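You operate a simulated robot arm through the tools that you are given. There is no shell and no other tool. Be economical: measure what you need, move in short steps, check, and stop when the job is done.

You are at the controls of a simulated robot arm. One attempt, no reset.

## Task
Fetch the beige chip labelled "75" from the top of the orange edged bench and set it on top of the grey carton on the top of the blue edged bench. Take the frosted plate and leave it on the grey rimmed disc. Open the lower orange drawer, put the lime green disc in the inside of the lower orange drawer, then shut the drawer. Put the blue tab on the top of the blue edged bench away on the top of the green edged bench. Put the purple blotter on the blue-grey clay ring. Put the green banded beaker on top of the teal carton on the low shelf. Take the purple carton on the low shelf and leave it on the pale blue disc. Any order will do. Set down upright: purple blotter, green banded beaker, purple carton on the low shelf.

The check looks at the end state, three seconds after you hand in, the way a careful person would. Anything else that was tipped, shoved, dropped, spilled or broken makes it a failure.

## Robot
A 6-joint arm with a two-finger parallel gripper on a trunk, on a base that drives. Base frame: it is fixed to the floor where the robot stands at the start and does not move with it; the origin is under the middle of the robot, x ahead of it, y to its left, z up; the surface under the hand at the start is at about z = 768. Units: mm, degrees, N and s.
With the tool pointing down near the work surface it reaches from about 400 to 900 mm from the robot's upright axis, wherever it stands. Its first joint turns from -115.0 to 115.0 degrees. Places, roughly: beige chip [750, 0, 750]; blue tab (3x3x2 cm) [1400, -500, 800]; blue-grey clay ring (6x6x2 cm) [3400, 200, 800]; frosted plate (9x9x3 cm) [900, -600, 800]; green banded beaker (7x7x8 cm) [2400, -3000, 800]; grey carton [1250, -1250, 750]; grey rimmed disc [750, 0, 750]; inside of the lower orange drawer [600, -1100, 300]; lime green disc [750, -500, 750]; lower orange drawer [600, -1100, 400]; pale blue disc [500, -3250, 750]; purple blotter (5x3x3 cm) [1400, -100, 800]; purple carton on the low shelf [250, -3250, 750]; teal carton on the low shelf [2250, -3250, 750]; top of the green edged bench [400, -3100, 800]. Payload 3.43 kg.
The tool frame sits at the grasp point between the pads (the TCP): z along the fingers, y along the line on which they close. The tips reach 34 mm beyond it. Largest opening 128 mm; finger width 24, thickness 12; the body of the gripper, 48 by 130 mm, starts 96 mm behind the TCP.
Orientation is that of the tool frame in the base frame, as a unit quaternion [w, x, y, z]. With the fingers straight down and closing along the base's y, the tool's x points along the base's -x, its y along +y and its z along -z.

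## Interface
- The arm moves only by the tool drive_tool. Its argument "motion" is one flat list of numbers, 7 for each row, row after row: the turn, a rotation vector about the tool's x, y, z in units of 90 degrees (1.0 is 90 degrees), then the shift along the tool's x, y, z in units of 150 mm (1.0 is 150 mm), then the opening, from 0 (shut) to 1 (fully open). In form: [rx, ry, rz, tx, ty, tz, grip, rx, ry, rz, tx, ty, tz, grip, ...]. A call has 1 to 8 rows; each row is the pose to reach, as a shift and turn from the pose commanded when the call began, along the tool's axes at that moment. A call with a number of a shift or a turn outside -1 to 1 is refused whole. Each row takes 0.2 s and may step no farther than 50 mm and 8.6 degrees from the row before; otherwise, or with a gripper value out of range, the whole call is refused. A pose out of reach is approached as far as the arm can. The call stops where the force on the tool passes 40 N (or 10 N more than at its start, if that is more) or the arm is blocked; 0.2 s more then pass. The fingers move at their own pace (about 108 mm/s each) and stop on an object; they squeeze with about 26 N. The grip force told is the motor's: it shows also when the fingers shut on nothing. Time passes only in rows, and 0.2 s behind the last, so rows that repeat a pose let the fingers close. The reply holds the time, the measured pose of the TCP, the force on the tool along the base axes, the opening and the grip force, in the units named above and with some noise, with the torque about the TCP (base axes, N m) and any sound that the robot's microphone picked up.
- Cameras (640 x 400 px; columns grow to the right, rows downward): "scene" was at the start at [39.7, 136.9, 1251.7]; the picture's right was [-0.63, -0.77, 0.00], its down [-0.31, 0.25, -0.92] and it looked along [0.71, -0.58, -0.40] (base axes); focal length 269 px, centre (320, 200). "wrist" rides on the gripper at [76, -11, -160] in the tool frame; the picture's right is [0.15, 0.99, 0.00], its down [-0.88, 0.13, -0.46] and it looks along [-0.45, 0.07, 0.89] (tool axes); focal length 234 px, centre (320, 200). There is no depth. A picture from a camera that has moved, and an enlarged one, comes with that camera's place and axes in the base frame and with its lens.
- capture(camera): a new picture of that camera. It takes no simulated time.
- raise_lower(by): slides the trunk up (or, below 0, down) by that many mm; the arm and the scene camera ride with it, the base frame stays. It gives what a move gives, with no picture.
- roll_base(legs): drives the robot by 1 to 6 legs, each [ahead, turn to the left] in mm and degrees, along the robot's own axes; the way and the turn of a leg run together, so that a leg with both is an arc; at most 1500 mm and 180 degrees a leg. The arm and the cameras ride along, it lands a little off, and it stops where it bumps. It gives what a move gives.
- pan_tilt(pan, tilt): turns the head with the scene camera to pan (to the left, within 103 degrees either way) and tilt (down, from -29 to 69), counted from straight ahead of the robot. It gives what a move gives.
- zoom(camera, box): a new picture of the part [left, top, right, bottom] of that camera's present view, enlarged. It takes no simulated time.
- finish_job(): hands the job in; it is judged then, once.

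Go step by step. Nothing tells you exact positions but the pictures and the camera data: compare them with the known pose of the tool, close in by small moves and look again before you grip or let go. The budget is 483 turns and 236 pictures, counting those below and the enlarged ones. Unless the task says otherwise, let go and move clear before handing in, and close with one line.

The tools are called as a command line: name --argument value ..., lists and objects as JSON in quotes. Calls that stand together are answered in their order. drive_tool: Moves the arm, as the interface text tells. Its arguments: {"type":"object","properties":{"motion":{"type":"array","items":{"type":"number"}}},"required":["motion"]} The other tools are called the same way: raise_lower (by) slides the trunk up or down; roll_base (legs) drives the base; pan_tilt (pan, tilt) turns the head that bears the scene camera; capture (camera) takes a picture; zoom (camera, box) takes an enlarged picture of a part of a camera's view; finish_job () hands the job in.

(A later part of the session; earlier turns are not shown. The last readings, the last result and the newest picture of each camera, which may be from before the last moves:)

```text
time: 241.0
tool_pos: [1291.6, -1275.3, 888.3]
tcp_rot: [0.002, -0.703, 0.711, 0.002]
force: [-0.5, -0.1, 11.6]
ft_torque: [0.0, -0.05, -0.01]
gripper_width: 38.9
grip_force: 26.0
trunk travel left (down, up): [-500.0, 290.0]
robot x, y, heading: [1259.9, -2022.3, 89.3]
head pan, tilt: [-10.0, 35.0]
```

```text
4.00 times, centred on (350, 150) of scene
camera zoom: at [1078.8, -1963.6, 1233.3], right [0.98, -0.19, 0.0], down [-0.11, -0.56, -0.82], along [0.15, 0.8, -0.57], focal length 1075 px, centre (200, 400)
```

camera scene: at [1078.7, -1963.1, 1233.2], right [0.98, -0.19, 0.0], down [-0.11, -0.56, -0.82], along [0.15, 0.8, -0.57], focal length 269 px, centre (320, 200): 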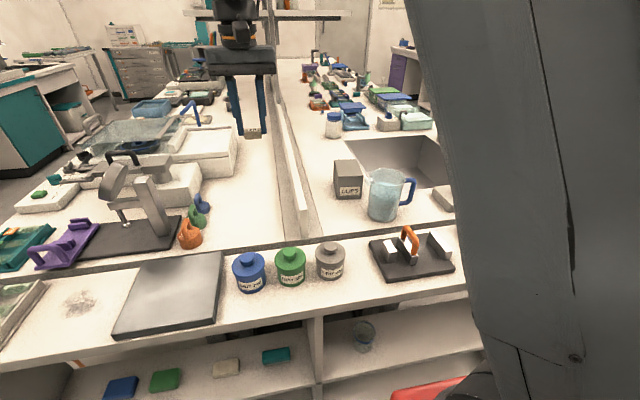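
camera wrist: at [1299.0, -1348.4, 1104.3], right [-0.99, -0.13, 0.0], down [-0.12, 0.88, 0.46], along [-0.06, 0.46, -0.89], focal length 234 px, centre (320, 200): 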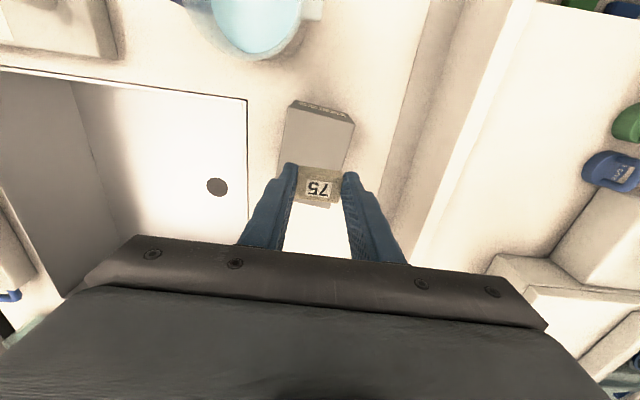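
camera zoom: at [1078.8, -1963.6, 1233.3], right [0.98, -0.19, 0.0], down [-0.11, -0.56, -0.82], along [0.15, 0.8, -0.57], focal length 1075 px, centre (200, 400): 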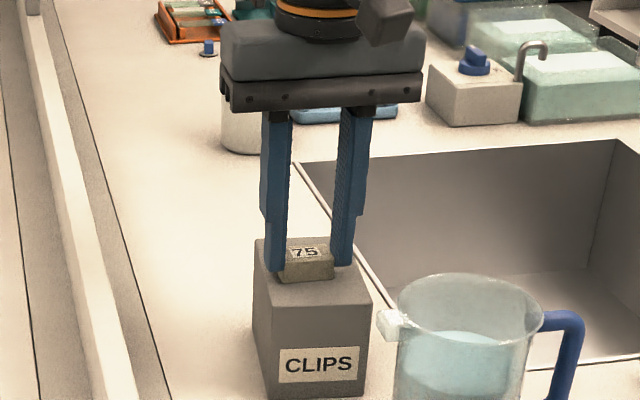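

Contact (11 N). I open just enough and rise straight up.

drive_tool --motion '[0, 0, 0, 0, 0, -0.007, 0.38, 0, 0, 0, 0, 0, -0.007, 0.42, 0, 0, 0, 0, 0, -0.15, 0.42, 0, 0, 0, 0, 0, -0.45, 0.42, 0, 0, 0, 0, 0, -0.75, 0.42, 0, 0, 0, 0, 0, -1.0, 0.42]'

capture --camera "scene"

capture --camera "wrist"

```text
time: 242.4
tool_pos: [1291.2, -1274.5, 1038.3]
tcp_rot: [0.0, -0.703, 0.712, 0.001]
force: [-0.4, -0.5, 0.0]
ft_torque: [-0.02, -0.01, -0.04]
gripper_width: 54.0
grip_force: 0.1
trunk travel left (down, up): [-500.0, 290.0]
robot x, y, heading: [1256.8, -2023.7, 89.1]
head pan, tilt: [-10.0, 35.0]
```

```text
144 pictures are left
camera scene: at [1078.8, -1962.9, 1233.2], right [0.98, -0.19, 0.0], down [-0.11, -0.56, -0.82], along [0.15, 0.8, -0.57], focal length 269 px, centre (320, 200)
```

scene: 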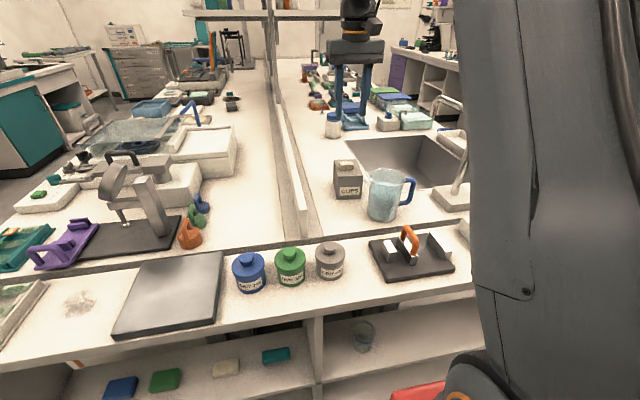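

```text
143 pictures are left
camera wrist: at [1301.1, -1351.8, 1196.4], right [-0.99, -0.13, 0.0], down [-0.12, 0.88, 0.46], along [-0.06, 0.46, -0.89], focal length 234 px, centre (320, 200)
```

wrist: 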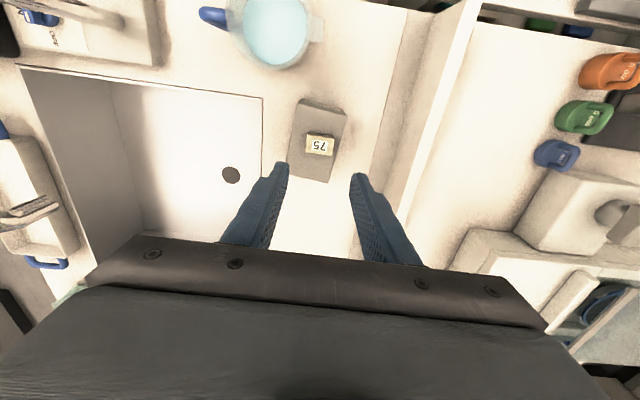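

Chip 75 rests on the carton. Next I drive around to the blue side of the island to reach the blotter and blue tab.

roll_base --legs '[[-130, 0], [0, -89.5], [1000, 0]]'

pan_tilt --pan 60 --tilt 20

capture --camera "scene"

pan_tilt --pan -35 --tilt 20

capture --camera "scene"

```text
time: 252.3
tool_pos: [2994.6, -2197.5, 1037.9]
tcp_rot: [0.002, 0.007, 1.0, 0.0]
force: [0.0, -0.2, -0.4]
ft_torque: [-0.01, 0.0, -0.01]
gripper_width: 53.8
grip_force: 0.1
trunk travel left (down, up): [-500.0, 290.0]
robot x, y, heading: [2248.9, -2162.2, -1.0]
head pan, tilt: [-10.0, 35.0]
```

```text
time: 253.7
tool_pos: [2994.1, -2197.1, 1039.4]
tcp_rot: [0.002, 0.007, 1.0, 0.002]
force: [0.0, -0.6, 0.3]
ft_torque: [0.01, 0.01, -0.01]
gripper_width: 53.8
grip_force: 0.1
trunk travel left (down, up): [-500.0, 290.0]
robot x, y, heading: [2250.8, -2161.7, -0.9]
head pan, tilt: [60.0, 20.0]
```

```text
142 pictures are left
camera scene: at [2268.4, -1884.9, 1257.0], right [0.86, -0.51, 0.0], down [-0.18, -0.29, -0.94], along [0.48, 0.81, -0.34], focal length 269 px, centre (320, 200)
```

scene: 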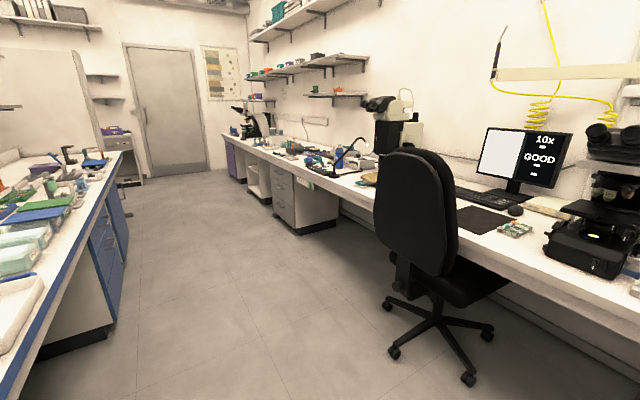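

```text
time: 255.4
tool_pos: [2993.9, -2197.2, 1037.6]
tcp_rot: [0.001, 0.007, 1.0, 0.0]
force: [1.1, 0.3, 0.3]
ft_torque: [-0.01, 0.02, -0.02]
gripper_width: 53.6
grip_force: 0.1
trunk travel left (down, up): [-500.0, 290.0]
robot x, y, heading: [2251.6, -2161.5, -0.8]
head pan, tilt: [-35.0, 20.0]
```

```text
141 pictures are left
camera scene: at [2295.9, -2019.3, 1257.1], right [-0.59, -0.81, 0.0], down [-0.28, 0.2, -0.94], along [0.76, -0.55, -0.34], focal length 269 px, centre (320, 200)
```

scene: 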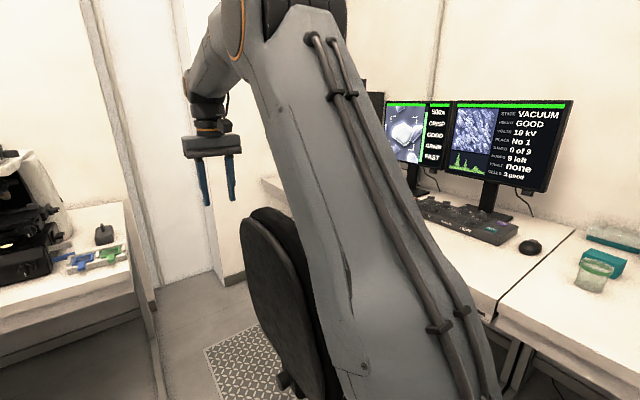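

The aisle on the blue side is clear. I drive up to y≈-300 and face the blue bench.

roll_base --legs '[[0, 90.8], [1400, 0], [460, 0], [0, 90]]'

pan_tilt --pan 0 --tilt 35

capture --camera "scene"

capture --camera "wrist"

```text
time: 272.3
tool_pos: [1529.4, -272.0, 1037.4]
tcp_rot: [0.0, 1.0, -0.007, -0.001]
force: [0.5, -0.6, 0.0]
ft_torque: [0.0, -0.01, -0.01]
gripper_width: 53.6
grip_force: 0.0
trunk travel left (down, up): [-500.0, 290.0]
robot x, y, heading: [2278.5, -269.6, 179.0]
head pan, tilt: [-35.0, 20.0]
```

```text
time: 273.3
tool_pos: [1530.4, -271.2, 1037.0]
tcp_rot: [0.001, 1.0, -0.007, -0.002]
force: [-0.2, -0.5, -0.3]
ft_torque: [0.01, 0.01, 0.01]
gripper_width: 53.8
grip_force: 0.1
trunk travel left (down, up): [-500.0, 290.0]
robot x, y, heading: [2271.7, -275.0, 178.9]
head pan, tilt: [0.0, 35.0]
```

```text
140 pictures are left
camera scene: at [2217.0, -466.2, 1233.2], right [0.02, 1.0, 0.0], down [0.57, -0.01, -0.82], along [-0.82, 0.02, -0.57], focal length 269 px, centre (320, 200)
```

scene: 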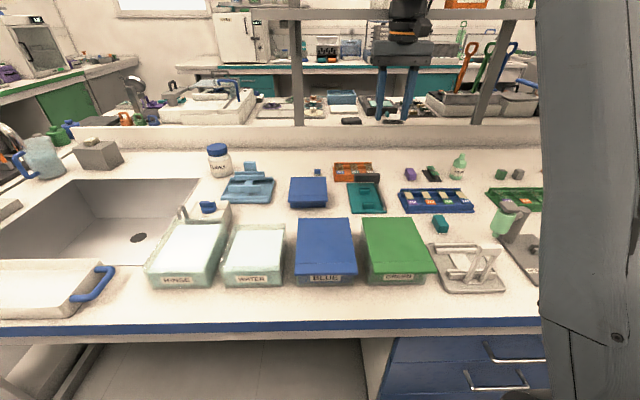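

```text
139 pictures are left
camera wrist: at [1605.2, -260.8, 1196.3], right [0.13, -0.99, 0.0], down [-0.88, -0.12, 0.46], along [-0.46, -0.06, -0.89], focal length 234 px, centre (320, 200)
```

wrist: 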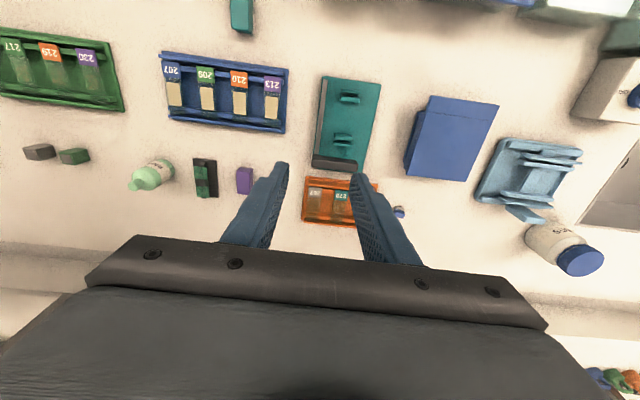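

I can see the small blue tab near (1395,-450) and the purple blotter near (1430,-148). I zoom in on both.

zoom --camera "scene" --box '[296, 145, 456, 245]'

zoom --camera "wrist" --box '[180, 130, 436, 290]'

```text
4.00 times, centred on (376, 195) of scene
camera zoom: at [2217.0, -466.2, 1233.2], right [0.02, 1.0, 0.0], down [0.57, -0.01, -0.82], along [-0.82, 0.02, -0.57], focal length 1075 px, centre (96, 220)
```

zoom: 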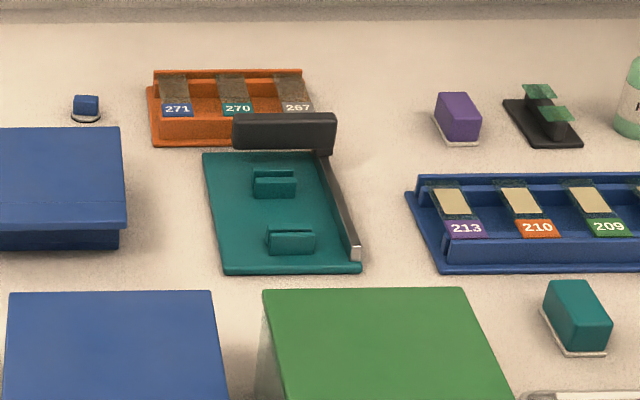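

```text
2.50 times, centred on (308, 210) of wrist
camera zoom: at [1605.2, -260.8, 1196.3], right [0.13, -0.99, 0.0], down [-0.88, -0.12, 0.46], along [-0.46, -0.06, -0.89], focal length 585 px, centre (350, 175)
```

zoom: 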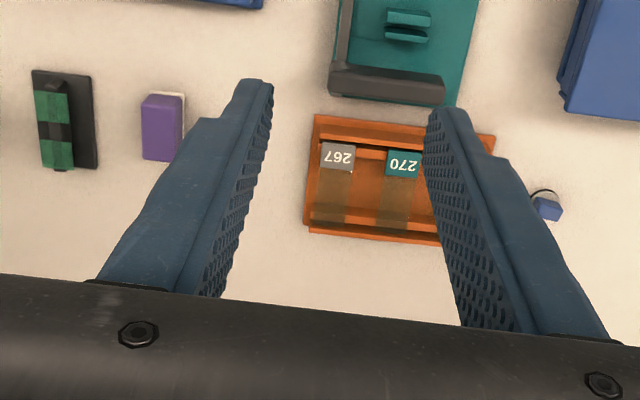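

Blotter's long side is along x; closing along y suits. I move over it.

drive_tool --motion '[0, 0, 0, 0, -0.28, 0.1, 0.42, 0, 0, 0, 0, -0.56, 0.2, 0.42, 0, 0, 0, 0, -0.817, 0.35, 0.42, 0, 0, 0, 0, -0.817, 0.65, 0.42, 0, 0, 0, -0.2, -0.817, 0.85, 0.42, 0, 0, 0, -0.45, -0.817, 1.0, 0.42, 0, 0, 0, -0.698, -0.817, 1.0, 0.42]'

capture --camera "wrist"

```text
time: 274.9
tool_pos: [1426.4, -148.2, 887.6]
tcp_rot: [0.001, 1.0, -0.007, -0.004]
force: [-0.3, -0.1, 0.9]
ft_torque: [-0.01, 0.0, 0.04]
gripper_width: 53.9
grip_force: 0.0
trunk travel left (down, up): [-500.0, 290.0]
robot x, y, heading: [2275.9, -274.3, 178.7]
head pan, tilt: [0.0, 35.0]
```

```text
136 pictures are left
camera wrist: at [1501.9, -137.1, 1046.4], right [0.13, -0.99, 0.0], down [-0.88, -0.12, 0.46], along [-0.46, -0.06, -0.89], focal length 234 px, centre (320, 200)
```

wrist: 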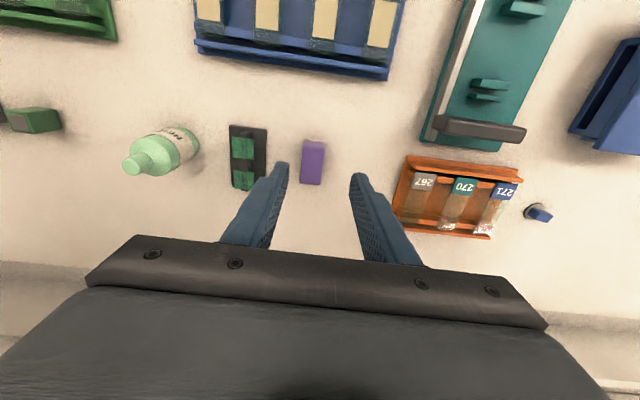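

Blotter is at about (1420,-139). I correct and descend to half height to recheck.

drive_tool --motion '[0, 0, 0, -0.033, -0.06, 0.1, 0.36, 0, 0, 0, -0.033, -0.06, 0.25, 0.36]'

zoom --camera "wrist" --box '[192, 100, 448, 260]'

```text
time: 275.5
tool_pos: [1421.9, -138.5, 849.4]
tcp_rot: [0.001, 1.0, -0.007, -0.002]
force: [1.1, -0.5, 0.4]
ft_torque: [0.01, -0.01, 0.0]
gripper_width: 46.2
grip_force: 0.0
trunk travel left (down, up): [-500.0, 290.0]
robot x, y, heading: [2276.1, -271.3, 178.9]
head pan, tilt: [0.0, 35.0]
```

```text
2.50 times, centred on (320, 180) of wrist
camera zoom: at [1497.7, -128.3, 1009.0], right [0.13, -0.99, 0.0], down [-0.88, -0.12, 0.46], along [-0.46, -0.06, -0.89], focal length 585 px, centre (320, 250)
```

zoom: 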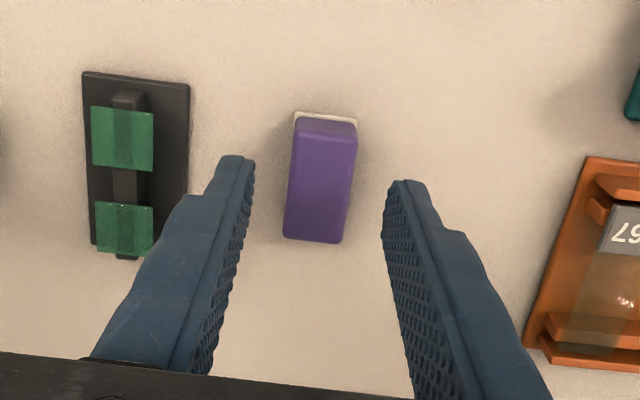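

drive_tool --motion '[0, 0, 0, -0.015, 0, 0.12, 0.36, 0, 0, 0, -0.015, 0, 0.245, 0.36, 0, 0, 0, -0.015, 0, 0.245, 0, 0, 0, 0, -0.015, 0, 0.245, 0, 0, 0, 0, -0.015, 0, 0.245, 0]'

drive_tool --motion '[0, 0, 0, 0, 0, -0.15, 0, 0, 0, 0, 0, 0, -0.4, 0]'

capture --camera "wrist"

```text
time: 276.7
tool_pos: [1418.8, -139.2, 814.3]
tcp_rot: [0.001, 1.0, -0.006, -0.002]
force: [0.3, 0.6, -0.3]
ft_torque: [-0.01, 0.0, 0.0]
gripper_width: 25.0
grip_force: 26.0
trunk travel left (down, up): [-500.0, 290.0]
robot x, y, heading: [2276.0, -273.7, 179.0]
head pan, tilt: [0.0, 35.0]
```

```text
time: 277.3
tool_pos: [1418.7, -138.6, 874.4]
tcp_rot: [0.001, 1.0, -0.008, -0.001]
force: [0.0, -0.3, -0.6]
ft_torque: [0.02, -0.03, 0.0]
gripper_width: 24.8
grip_force: 26.1
trunk travel left (down, up): [-500.0, 290.0]
robot x, y, heading: [2273.3, -273.6, 179.4]
head pan, tilt: [0.0, 35.0]
```

```text
134 pictures are left
camera wrist: at [1494.1, -127.3, 1032.2], right [0.13, -0.99, 0.0], down [-0.88, -0.12, 0.46], along [-0.45, -0.06, -0.89], focal length 234 px, centre (320, 200)
```

wrist: 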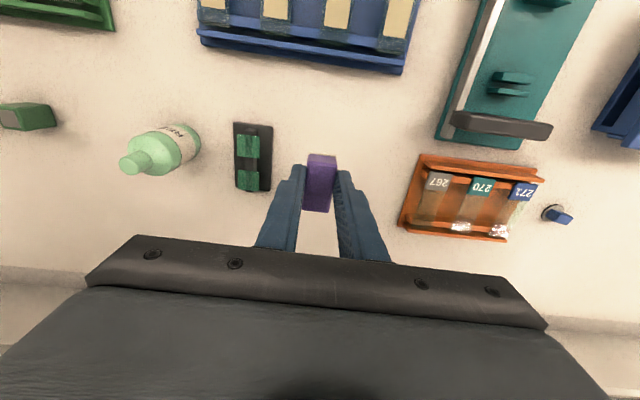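

Blotter is held (bottom ~46 mm below TCP). I raise, pull back, and turn around toward the far bench.

drive_tool --motion '[0, 0, 0, 0.1, 0, -0.3, 0, 0, 0, 0, 0.3, 0, -0.5, 0, 0, 0, 0, 0.55, 0, -0.7, 0, 0, 0, 0, 0.8, 0, -0.85, 0, 0, 0, 0, 1.0, 0, -1.0, 0]'

roll_base --legs '[[0, -90], [350, 0], [0, -90]]'

pan_tilt --pan 0 --tilt 30

capture --camera "scene"

```text
time: 278.4
tool_pos: [1555.2, -142.5, 980.7]
tcp_rot: [0.004, 1.0, -0.002, -0.011]
force: [-0.8, 0.6, -1.9]
ft_torque: [0.03, -0.11, 0.03]
gripper_width: 25.2
grip_force: 26.7
trunk travel left (down, up): [-500.0, 290.0]
robot x, y, heading: [2249.9, -275.3, 180.0]
head pan, tilt: [0.0, 35.0]
stopped in row 5: the arm was blocked; the commanded pose is now the measured one
```

```text
time: 279.1
tool_pos: [1596.5, -135.6, 971.2]
tcp_rot: [0.006, 1.0, -0.011, -0.001]
force: [0.3, -1.3, -0.3]
ft_torque: [0.03, 0.0, 0.02]
gripper_width: 24.8
grip_force: 25.7
trunk travel left (down, up): [-500.0, 290.0]
robot x, y, heading: [2266.2, -272.8, 179.3]
head pan, tilt: [0.0, 35.0]
stopped in leg 1: the robot was blocked; the commanded pose is now the measured one
```

```text
time: 279.8
tool_pos: [1620.5, -136.5, 983.1]
tcp_rot: [0.006, 1.0, -0.012, -0.013]
force: [-0.3, -0.4, -0.6]
ft_torque: [0.02, -0.08, 0.01]
gripper_width: 25.1
grip_force: 25.9
trunk travel left (down, up): [-500.0, 290.0]
robot x, y, heading: [2270.1, -272.4, 179.0]
head pan, tilt: [0.0, 30.0]
```

```text
133 pictures are left
camera scene: at [2208.3, -466.6, 1241.1], right [0.02, 1.0, 0.0], down [0.5, -0.01, -0.87], along [-0.87, 0.01, -0.5], focal length 269 px, centre (320, 200)
```

scene: 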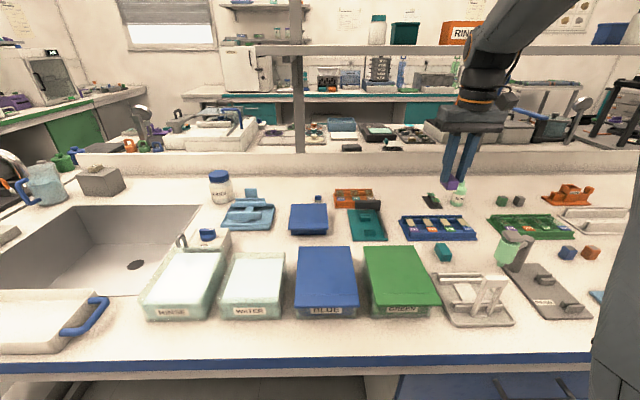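

The arm caught on the shelf's underside while rising. I check the present state before moving further.

capture --camera "wrist"

pan_tilt --pan -15 --tilt -10

capture --camera "scene"

```text
132 pictures are left
camera wrist: at [1700.1, -125.2, 1140.7], right [0.12, -0.99, 0.01], down [-0.87, -0.1, 0.48], along [-0.47, -0.07, -0.88], focal length 234 px, centre (320, 200)
```

wrist: 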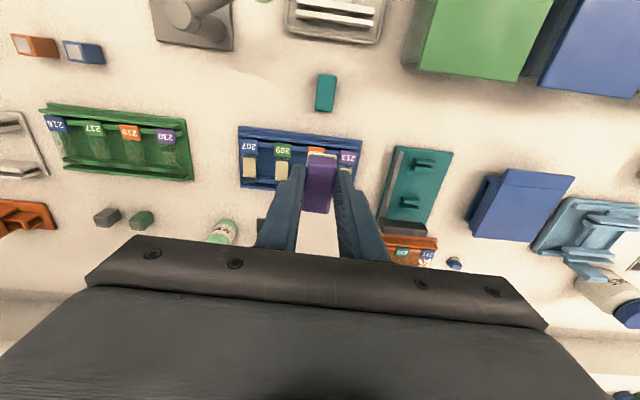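

```text
time: 280.9
tool_pos: [1620.5, -137.5, 983.3]
tcp_rot: [0.006, 1.0, -0.011, -0.012]
force: [1.0, -0.2, -1.1]
ft_torque: [0.0, 0.01, -0.01]
gripper_width: 25.1
grip_force: 26.1
trunk travel left (down, up): [-500.0, 290.0]
robot x, y, heading: [2265.2, -270.2, 179.2]
head pan, tilt: [-15.0, -10.0]
```

```text
131 pictures are left
camera scene: at [2217.6, -445.0, 1304.5], right [0.27, 0.96, 0.0], down [-0.17, 0.05, -0.98], along [-0.95, 0.27, 0.17], focal length 269 px, centre (320, 200)
```

scene: 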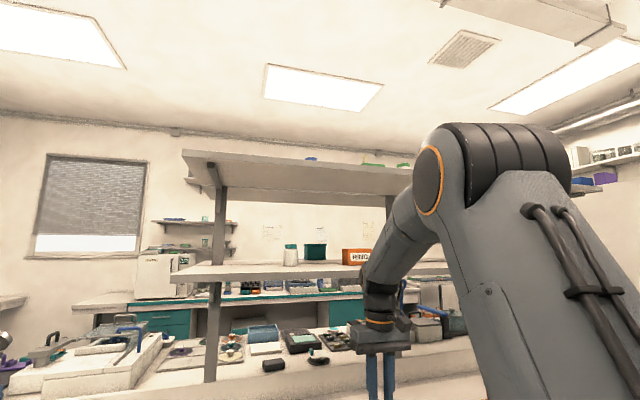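

Shelf items still stand, and the arm is now clear of the shelf (its edge is near x≈1400 on this side). I back off a bit and turn around.

roll_base --legs '[[-120, 0]]'

drive_tool --motion '[0, 0, 0, 0, 0, -0.2, 0]'

roll_base --legs '[[0, -90], [350, 0], [0, -90]]'

pan_tilt --pan 0 --tilt 30

capture --camera "scene"

```text
time: 282.1
tool_pos: [1741.0, -138.5, 983.5]
tcp_rot: [0.006, 1.0, -0.012, -0.012]
force: [-0.3, -0.7, -0.1]
ft_torque: [-0.02, 0.0, -0.01]
gripper_width: 25.0
grip_force: 25.9
trunk travel left (down, up): [-500.0, 290.0]
robot x, y, heading: [2389.2, -274.4, 179.3]
head pan, tilt: [-15.0, -10.0]
```

```text
time: 282.5
tool_pos: [1742.4, -140.6, 1012.2]
tcp_rot: [0.006, 1.0, -0.012, -0.012]
force: [0.1, -0.3, 0.2]
ft_torque: [0.01, -0.03, 0.03]
gripper_width: 25.0
grip_force: 26.2
trunk travel left (down, up): [-500.0, 290.0]
robot x, y, heading: [2387.0, -275.8, 179.4]
head pan, tilt: [-15.0, -10.0]
```

```text
time: 292.4
tool_pos: [3040.3, -62.2, 1012.9]
tcp_rot: [0.013, 0.01, 1.0, 0.007]
force: [0.4, 0.8, -0.8]
ft_torque: [-0.01, 0.01, 0.02]
gripper_width: 25.0
grip_force: 26.2
trunk travel left (down, up): [-500.0, 290.0]
robot x, y, heading: [2396.0, 71.7, -0.8]
head pan, tilt: [-15.0, -10.0]
```

```text
time: 293.5
tool_pos: [3040.9, -61.3, 1013.4]
tcp_rot: [0.011, 0.009, 1.0, 0.006]
force: [0.7, -0.7, -0.9]
ft_torque: [0.0, 0.0, 0.01]
gripper_width: 24.9
grip_force: 26.2
trunk travel left (down, up): [-500.0, 290.0]
robot x, y, heading: [2394.8, 69.7, -0.7]
head pan, tilt: [0.0, 30.0]
```

```text
130 pictures are left
camera scene: at [2455.4, 266.3, 1241.1], right [-0.01, -1.0, 0.0], down [-0.5, 0.01, -0.87], along [0.87, -0.01, -0.5], focal length 269 px, centre (320, 200)
```

scene: 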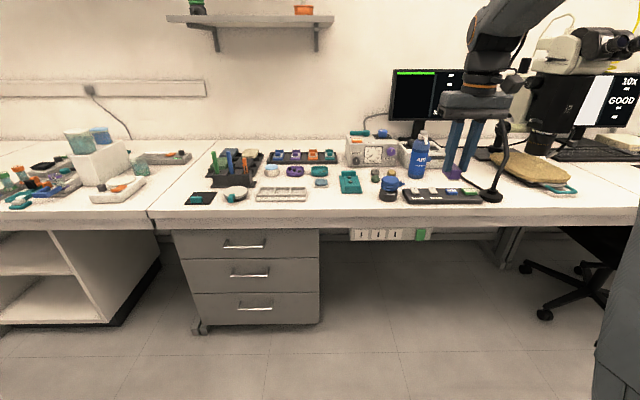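

I see several clay rings on the far bench. I zoom in.

zoom --camera "scene" --box '[200, 130, 392, 250]'

zoom --camera "scene" --box '[340, 70, 580, 220]'

```text
3.33 times, centred on (296, 190) of scene
camera zoom: at [2455.4, 266.3, 1241.1], right [-0.01, -1.0, 0.0], down [-0.5, 0.01, -0.87], along [0.87, -0.01, -0.5], focal length 896 px, centre (400, 233)
```

zoom: 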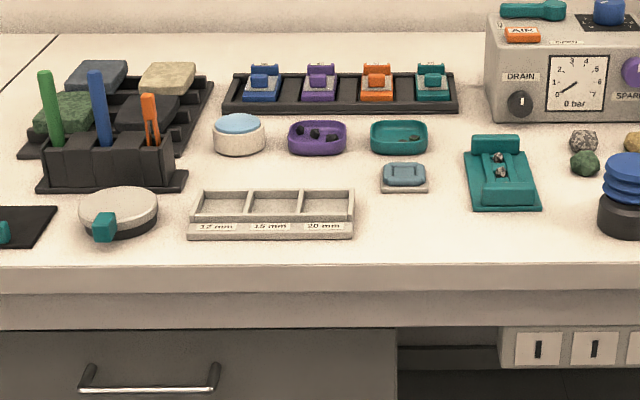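

```text
2.67 times, centred on (460, 145) of scene
camera zoom: at [2455.4, 266.3, 1241.1], right [-0.01, -1.0, 0.0], down [-0.5, 0.01, -0.87], along [0.87, -0.01, -0.5], focal length 717 px, centre (-53, 347)
```

zoom: 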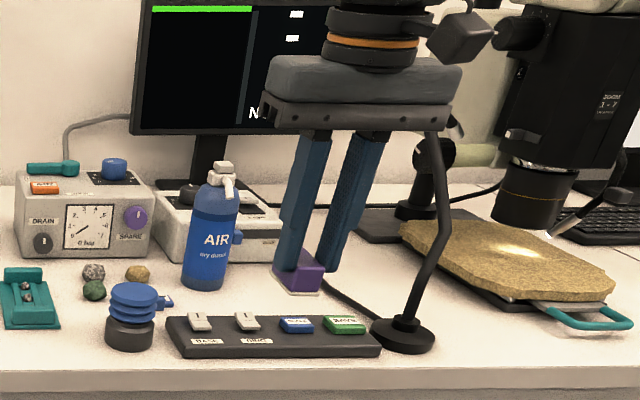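

The blue-grey clay ring is near (3388,250). I shift the tool to y≈250, straighten it, and drive forward.

drive_tool --motion '[0.004, 0.007, -0.005, 0, 0.3, 0, 0, 0.008, 0.014, -0.011, 0, 0.6, 0, 0, 0.008, 0.014, -0.011, 0, 0.9, 0, 0]'

drive_tool --motion '[0, 0, 0, 0, 0.3, 0, 0, 0, 0, 0, 0, 0.6, 0, 0, 0, 0, 0, 0, 0.9, 0, 0]'

roll_base --legs '[[260, 0]]'

capture --camera "wrist"

capture --camera "scene"

```text
time: 294.3
tool_pos: [3044.9, 73.8, 1015.1]
tcp_rot: [0.001, 0.001, 1.0, -0.001]
force: [-0.4, 0.5, -0.5]
ft_torque: [0.07, -0.04, 0.05]
gripper_width: 25.1
grip_force: 25.6
trunk travel left (down, up): [-500.0, 290.0]
robot x, y, heading: [2393.4, 69.5, -0.9]
head pan, tilt: [0.0, 30.0]
```

```text
time: 295.1
tool_pos: [3045.7, 208.1, 1014.4]
tcp_rot: [0.003, 0.001, 1.0, 0.0]
force: [1.2, -0.3, 0.2]
ft_torque: [0.06, 0.0, 0.01]
gripper_width: 25.1
grip_force: 25.8
trunk travel left (down, up): [-500.0, 290.0]
robot x, y, heading: [2391.1, 71.8, -0.6]
head pan, tilt: [0.0, 30.0]
```

```text
time: 296.9
tool_pos: [3307.2, 204.4, 1014.5]
tcp_rot: [0.002, 0.002, 1.0, 0.0]
force: [0.0, 0.5, -1.8]
ft_torque: [-0.01, 0.03, -0.01]
gripper_width: 25.0
grip_force: 25.5
trunk travel left (down, up): [-500.0, 290.0]
robot x, y, heading: [2654.7, 68.8, -1.0]
head pan, tilt: [0.0, 30.0]
```

```text
127 pictures are left
camera wrist: at [3230.0, 193.1, 1173.1], right [-0.14, 0.99, 0.0], down [0.88, 0.13, 0.46], along [0.45, 0.06, -0.89], focal length 234 px, centre (320, 200)
```

wrist: 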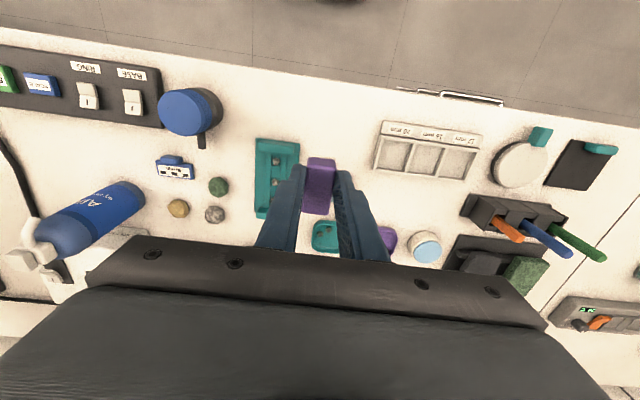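

```text
126 pictures are left
camera scene: at [2717.0, 263.0, 1241.0], right [-0.01, -1.0, 0.0], down [-0.5, 0.01, -0.87], along [0.87, -0.01, -0.5], focal length 269 px, centre (320, 200)
```

scene: 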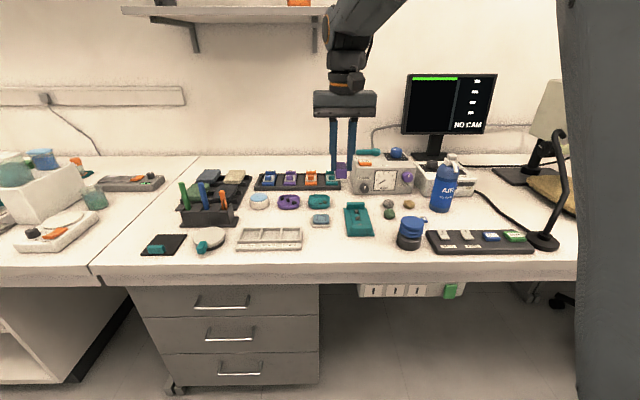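

Ring is at about (3385,251). I move above it and descend part way.

drive_tool --motion '[0, 0, 0, -0.26, 0.15, 0, 0, 0, 0, 0, -0.52, 0.31, 0.1, 0, 0, 0, 0, -0.52, 0.31, 0.4, 0, 0, 0, 0, -0.52, 0.31, 0.7, 0]'

capture --camera "wrist"

zoom --camera "scene" --box '[272, 150, 368, 250]'

```text
time: 297.9
tool_pos: [3386.8, 250.2, 910.3]
tcp_rot: [0.001, 0.002, 1.0, 0.0]
force: [-0.1, -0.3, -1.6]
ft_torque: [-0.01, 0.0, -0.01]
gripper_width: 24.9
grip_force: 26.1
trunk travel left (down, up): [-500.0, 290.0]
robot x, y, heading: [2651.3, 69.0, -0.8]
head pan, tilt: [0.0, 30.0]
```

```text
125 pictures are left
camera wrist: at [3309.0, 239.6, 1068.3], right [-0.14, 0.99, 0.0], down [0.88, 0.13, 0.46], along [0.45, 0.07, -0.89], focal length 234 px, centre (320, 200)
```

wrist: 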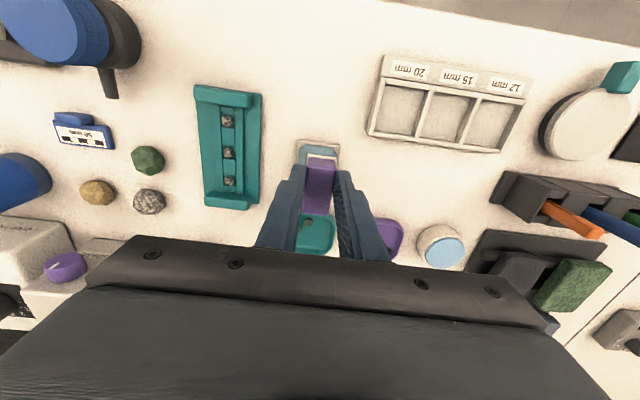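

```text
4.00 times, centred on (320, 200) of scene
camera zoom: at [2716.8, 262.9, 1241.0], right [-0.01, -1.0, 0.0], down [-0.5, 0.01, -0.87], along [0.87, -0.01, -0.5], focal length 1075 px, centre (320, 200)
```

zoom: 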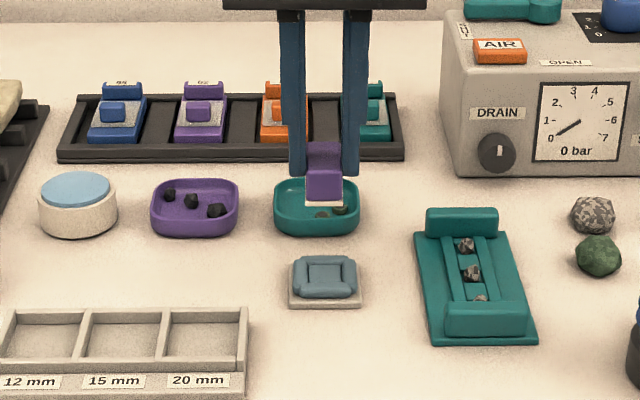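

Refined ring centre is about (3401,249.5). I adjust 14 mm forward and descend to just above.

drive_tool --motion '[0, 0, 0, -0.095, 0, 0.15, 0, 0, 0, 0, -0.095, 0, 0.4, 0]'

capture --camera "wrist"

zoom --camera "scene" --box '[272, 170, 368, 230]'

```text
time: 298.5
tool_pos: [3400.7, 249.8, 851.2]
tcp_rot: [0.002, 0.002, 1.0, -0.001]
force: [-0.1, 0.1, -0.7]
ft_torque: [0.0, -0.02, -0.04]
gripper_width: 24.9
grip_force: 26.3
trunk travel left (down, up): [-500.0, 290.0]
robot x, y, heading: [2659.5, 65.9, -0.9]
head pan, tilt: [0.0, 30.0]
```

```text
123 pictures are left
camera wrist: at [3323.5, 238.3, 1008.3], right [-0.14, 0.99, 0.0], down [0.88, 0.13, 0.46], along [0.45, 0.06, -0.89], focal length 234 px, centre (320, 200)
```

wrist: 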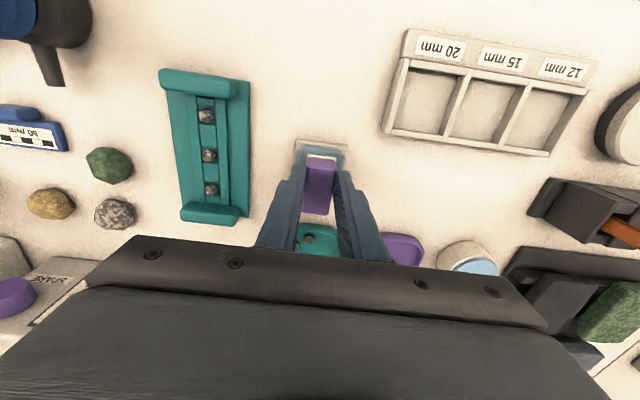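

```text
6.67 times, centred on (320, 200) of scene
camera zoom: at [2716.8, 262.9, 1241.0], right [-0.01, -1.0, 0.0], down [-0.5, 0.01, -0.87], along [0.87, -0.01, -0.5], focal length 1792 px, centre (320, 200)
```

zoom: 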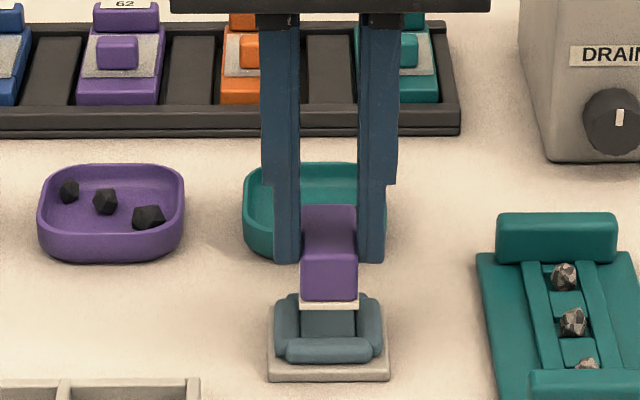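

Nicely centred. I lower slowly to contact.

drive_tool --motion '[0, 0, 0, -0.01, 0, 0.04, 0, 0, 0, 0, -0.01, 0, 0.08, 0, 0, 0, 0, -0.01, 0, 0.1, 0]'

drive_tool --motion '[0, 0, 0, 0, 0, 0.015, 0, 0, 0, 0, 0, 0, 0.03, 0]'

zoom --camera "scene" --box '[272, 170, 368, 230]'

```text
time: 299.3
tool_pos: [3400.9, 248.8, 832.9]
tcp_rot: [0.002, 0.003, 1.0, 0.001]
force: [-0.4, 0.2, 0.1]
ft_torque: [0.03, 0.0, 0.01]
gripper_width: 25.1
grip_force: 26.0
trunk travel left (down, up): [-500.0, 290.0]
robot x, y, heading: [2658.3, 68.5, -0.8]
head pan, tilt: [0.0, 30.0]
```

```text
time: 299.9
tool_pos: [3401.7, 250.6, 828.9]
tcp_rot: [0.002, 0.002, 1.0, 0.0]
force: [-0.1, 0.2, -0.5]
ft_torque: [-0.03, 0.03, -0.02]
gripper_width: 24.7
grip_force: 25.8
trunk travel left (down, up): [-500.0, 290.0]
robot x, y, heading: [2655.5, 67.3, -1.0]
head pan, tilt: [0.0, 30.0]
```

```text
6.67 times, centred on (320, 200) of scene
camera zoom: at [2717.0, 263.0, 1241.0], right [-0.01, -1.0, 0.0], down [-0.5, 0.01, -0.87], along [0.87, -0.01, -0.5], focal length 1792 px, centre (320, 200)
```

zoom: 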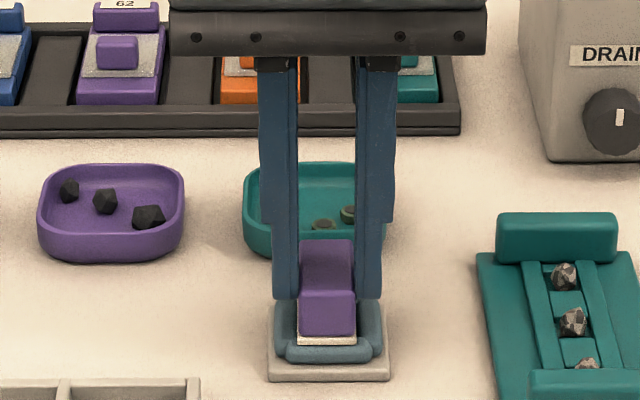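

drive_tool --motion '[0, 0, 0, 0, 0, 0.01, 0, 0, 0, 0, 0, 0, 0.02, 0, 0, 0, 0, 0, 0, 0.03, 0]'

zoom --camera "scene" --box '[272, 170, 368, 230]'

```text
time: 300.7
tool_pos: [3401.5, 250.7, 827.8]
tcp_rot: [0.004, 0.002, 1.0, 0.001]
force: [-1.9, -0.8, 24.3]
ft_torque: [-0.03, 0.06, -0.01]
gripper_width: 25.1
grip_force: 25.9
trunk travel left (down, up): [-500.0, 290.0]
robot x, y, heading: [2655.8, 68.3, -0.8]
head pan, tilt: [0.0, 30.0]
```

```text
6.67 times, centred on (320, 200) of scene
camera zoom: at [2715.9, 262.8, 1241.2], right [-0.01, -1.0, 0.0], down [-0.5, 0.01, -0.87], along [0.87, -0.01, -0.5], focal length 1792 px, centre (320, 200)
```

zoom: 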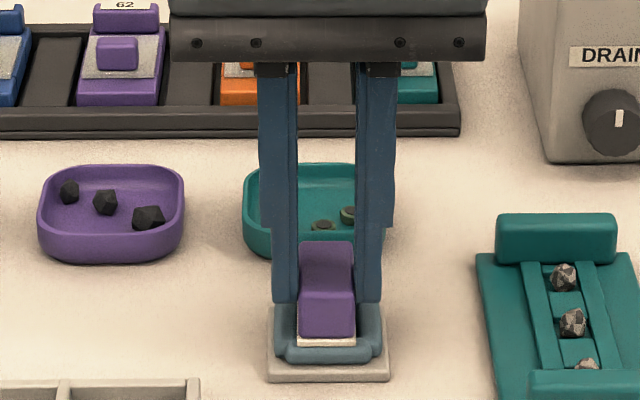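

Contact. I release and lift clear.

drive_tool --motion '[0, 0, 0, 0, 0, -0.01, 0.25, 0, 0, 0, 0, 0, -0.01, 0.33, 0, 0, 0, 0, 0, -0.2, 0.33, 0, 0, 0, 0, 0, -0.5, 0.33, 0, 0, 0, 0, 0, -0.8, 0.33]'

zoom --camera "scene" --box '[272, 170, 368, 230]'

capture --camera "wrist"

```text
time: 301.9
tool_pos: [3400.5, 249.0, 946.1]
tcp_rot: [0.001, 0.002, 1.0, 0.0]
force: [0.0, 0.3, -0.9]
ft_torque: [-0.02, 0.05, 0.0]
gripper_width: 42.2
grip_force: 0.0
trunk travel left (down, up): [-500.0, 290.0]
robot x, y, heading: [2658.3, 67.6, -0.9]
head pan, tilt: [0.0, 30.0]
```

```text
6.67 times, centred on (320, 200) of scene
camera zoom: at [2717.3, 263.1, 1240.9], right [-0.01, -1.0, 0.0], down [-0.5, 0.01, -0.87], along [0.87, -0.01, -0.5], focal length 1792 px, centre (320, 200)
```

zoom: 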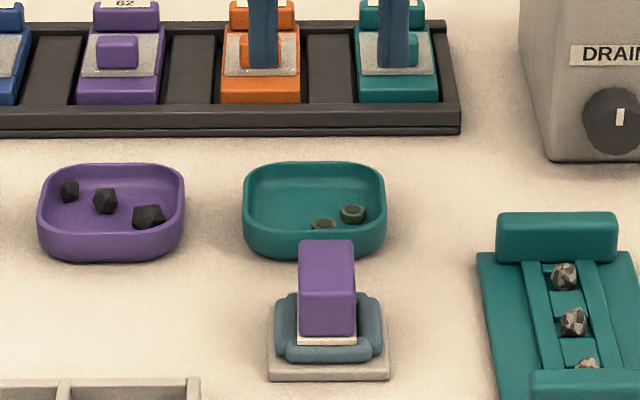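

```text
118 pictures are left
camera wrist: at [3323.8, 238.9, 1104.8], right [-0.14, 0.99, 0.0], down [0.88, 0.13, 0.46], along [0.45, 0.06, -0.89], focal length 234 px, centre (320, 200)
```

wrist: 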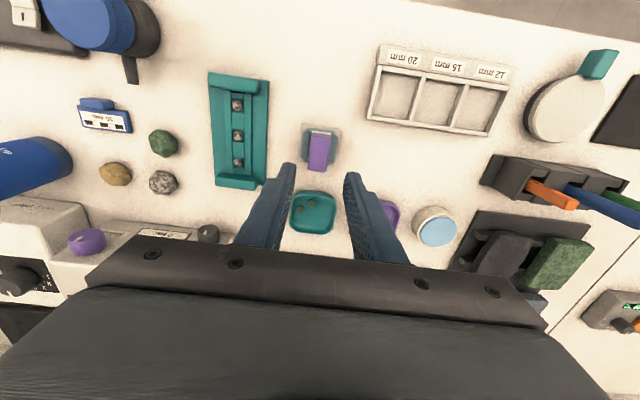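

Blotter is upright on the ring. Now back to the blue bench for the blue tab.

drive_tool --motion '[0, 0, 0, 0.1, 0, -0.2, 0.33, 0, 0, 0, 0.3, 0, -0.4, 0.33]'

roll_base --legs '[[-320, 0], [0, -89], [470, 0], [0, -90]]'

capture --camera "wrist"

capture --camera "scene"

```text
time: 302.5
tool_pos: [3354.9, 249.9, 1004.9]
tcp_rot: [0.001, 0.003, 1.0, 0.0]
force: [-0.1, 0.4, -0.2]
ft_torque: [0.0, 0.06, -0.01]
gripper_width: 42.0
grip_force: 0.0
trunk travel left (down, up): [-500.0, 290.0]
robot x, y, heading: [2656.0, 69.5, -0.6]
head pan, tilt: [0.0, 30.0]
```

```text
time: 314.6
tool_pos: [1645.4, -587.9, 1006.3]
tcp_rot: [0.0, 1.0, 0.006, -0.001]
force: [0.3, -0.2, -0.2]
ft_torque: [-0.01, 0.01, -0.04]
gripper_width: 42.2
grip_force: 0.0
trunk travel left (down, up): [-500.0, 290.0]
robot x, y, heading: [2338.8, -393.0, -180.0]
head pan, tilt: [0.0, 30.0]
```

```text
117 pictures are left
camera wrist: at [1720.3, -575.4, 1164.9], right [0.16, -0.99, 0.0], down [-0.88, -0.14, 0.46], along [-0.45, -0.07, -0.89], focal length 234 px, centre (320, 200)
```

wrist: 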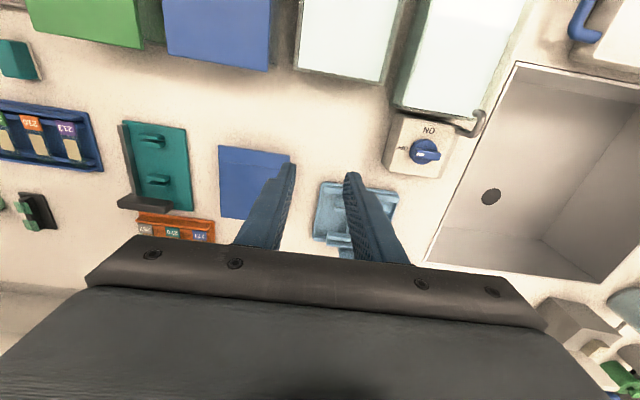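

```text
116 pictures are left
camera scene: at [2285.7, -588.1, 1241.0], right [0.0, 1.0, 0.0], down [0.5, 0.0, -0.87], along [-0.87, 0.0, -0.5], focal length 269 px, centre (320, 200)
```

scene: 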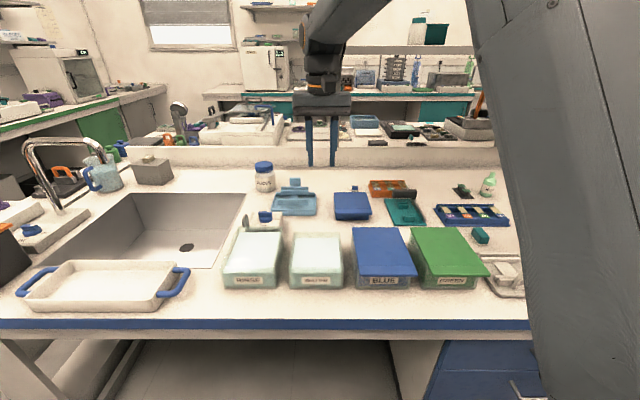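

roll_base --legs '[[120, 0]]'

drive_tool --motion '[0, 0, 0, 0, -0.3, 0.1, 0.33, 0, 0, 0, 0, -0.6, 0.2, 0.33, 0, 0, 0, 0, -0.9, 0.3, 0.33, 0, 0, 0, -0.2, -0.9, 0.5, 0.33, 0, 0, 0, -0.3, -0.9, 0.75, 0.33]'

capture --camera "wrist"

zoom --camera "scene" --box '[310, 140, 470, 240]'

```text
time: 315.9
tool_pos: [1524.7, -587.9, 1007.0]
tcp_rot: [0.0, 1.0, 0.007, -0.002]
force: [0.5, -0.5, 0.0]
ft_torque: [-0.02, 0.04, -0.02]
gripper_width: 42.2
grip_force: 0.1
trunk travel left (down, up): [-500.0, 290.0]
robot x, y, heading: [2219.6, -394.7, -179.7]
head pan, tilt: [0.0, 30.0]
```

```text
time: 317.1
tool_pos: [1476.7, -453.3, 895.4]
tcp_rot: [0.0, 1.0, 0.007, -0.002]
force: [-0.3, -1.2, 1.2]
ft_torque: [0.01, 0.04, -0.01]
gripper_width: 42.2
grip_force: 0.0
trunk travel left (down, up): [-500.0, 290.0]
robot x, y, heading: [2221.9, -396.1, -179.7]
head pan, tilt: [0.0, 30.0]
```

```text
115 pictures are left
camera wrist: at [1552.2, -441.8, 1053.3], right [0.16, -0.99, 0.0], down [-0.88, -0.14, 0.46], along [-0.45, -0.07, -0.89], focal length 234 px, centre (320, 200)
```

wrist: 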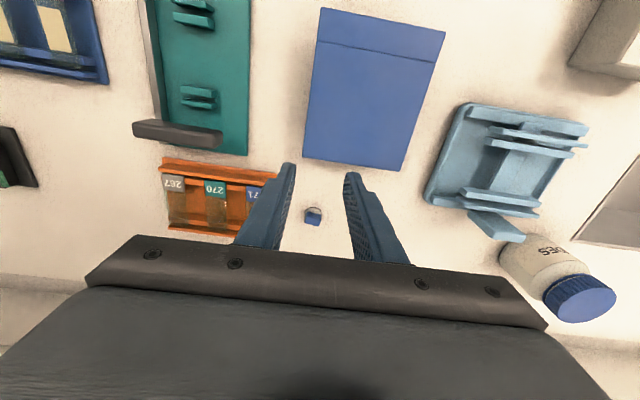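

```text
4.00 times, centred on (390, 190) of scene
camera zoom: at [2165.4, -588.6, 1241.0], right [0.0, 1.0, 0.0], down [0.5, 0.0, -0.87], along [-0.87, 0.0, -0.5], focal length 1075 px, centre (40, 240)
```

zoom: 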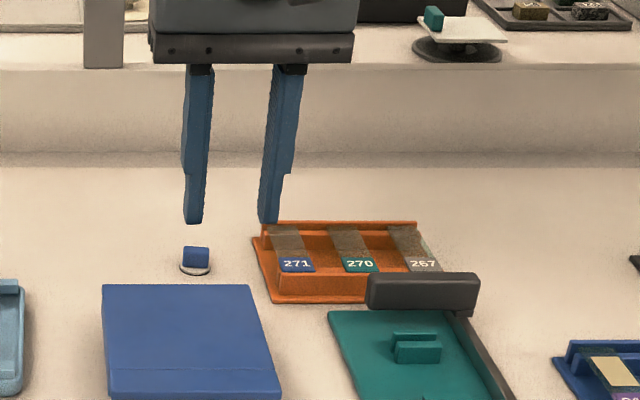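

Tab is at (1394,-458). I go down to 860 first, then forward beneath the shelf level.

drive_tool --motion '[0, 0, 0, 0, 0.025, 0.2, 0.3, 0, 0, 0, -0.2, 0.025, 0.24, 0.3, 0, 0, 0, -0.4, 0.025, 0.24, 0.3, 0, 0, 0, -0.553, 0.025, 0.3, 0.3]'

zoom --camera "wrist" --box '[192, 100, 448, 260]'

```text
time: 318.1
tool_pos: [1394.5, -459.1, 849.2]
tcp_rot: [0.0, 1.0, 0.007, -0.002]
force: [0.0, 0.3, -0.2]
ft_torque: [0.03, -0.01, 0.0]
gripper_width: 38.2
grip_force: 0.0
trunk travel left (down, up): [-500.0, 290.0]
robot x, y, heading: [2215.9, -394.2, -179.9]
head pan, tilt: [0.0, 30.0]
```

```text
2.50 times, centred on (320, 180) of wrist
camera zoom: at [1468.9, -447.3, 1008.4], right [0.16, -0.99, 0.0], down [-0.88, -0.14, 0.46], along [-0.45, -0.07, -0.89], focal length 585 px, centre (320, 250)
```

zoom: 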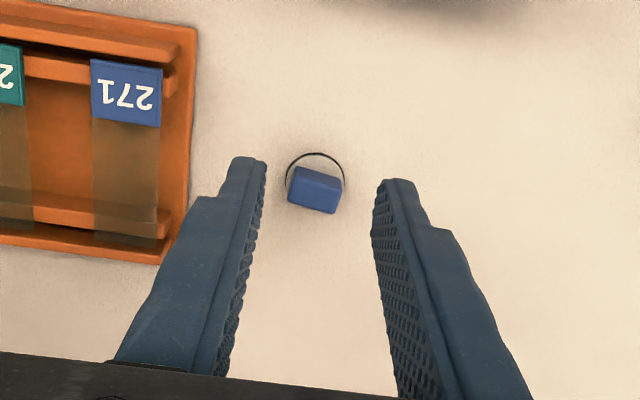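

drive_tool --motion '[0, 0, 0, -0.063, 0, 0.13, 0.3, 0, 0, 0, -0.063, 0, 0.255, 0.3]'

zoom --camera "wrist" --box '[192, 100, 448, 260]'

```text
time: 318.7
tool_pos: [1384.2, -459.8, 812.3]
tcp_rot: [0.0, 1.0, 0.007, -0.002]
force: [1.1, -0.2, 0.0]
ft_torque: [0.0, 0.05, 0.04]
gripper_width: 38.4
grip_force: 0.1
trunk travel left (down, up): [-500.0, 290.0]
robot x, y, heading: [2221.3, -389.7, -179.7]
head pan, tilt: [0.0, 30.0]
```

```text
2.50 times, centred on (320, 180) of wrist
camera zoom: at [1459.5, -447.6, 969.9], right [0.16, -0.99, 0.0], down [-0.88, -0.14, 0.46], along [-0.45, -0.07, -0.89], focal length 585 px, centre (320, 250)
```

zoom: 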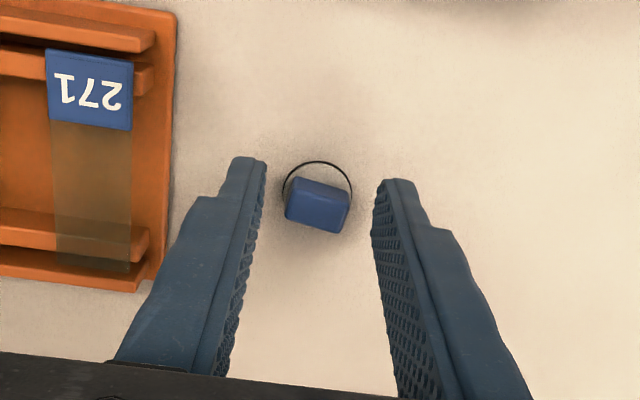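

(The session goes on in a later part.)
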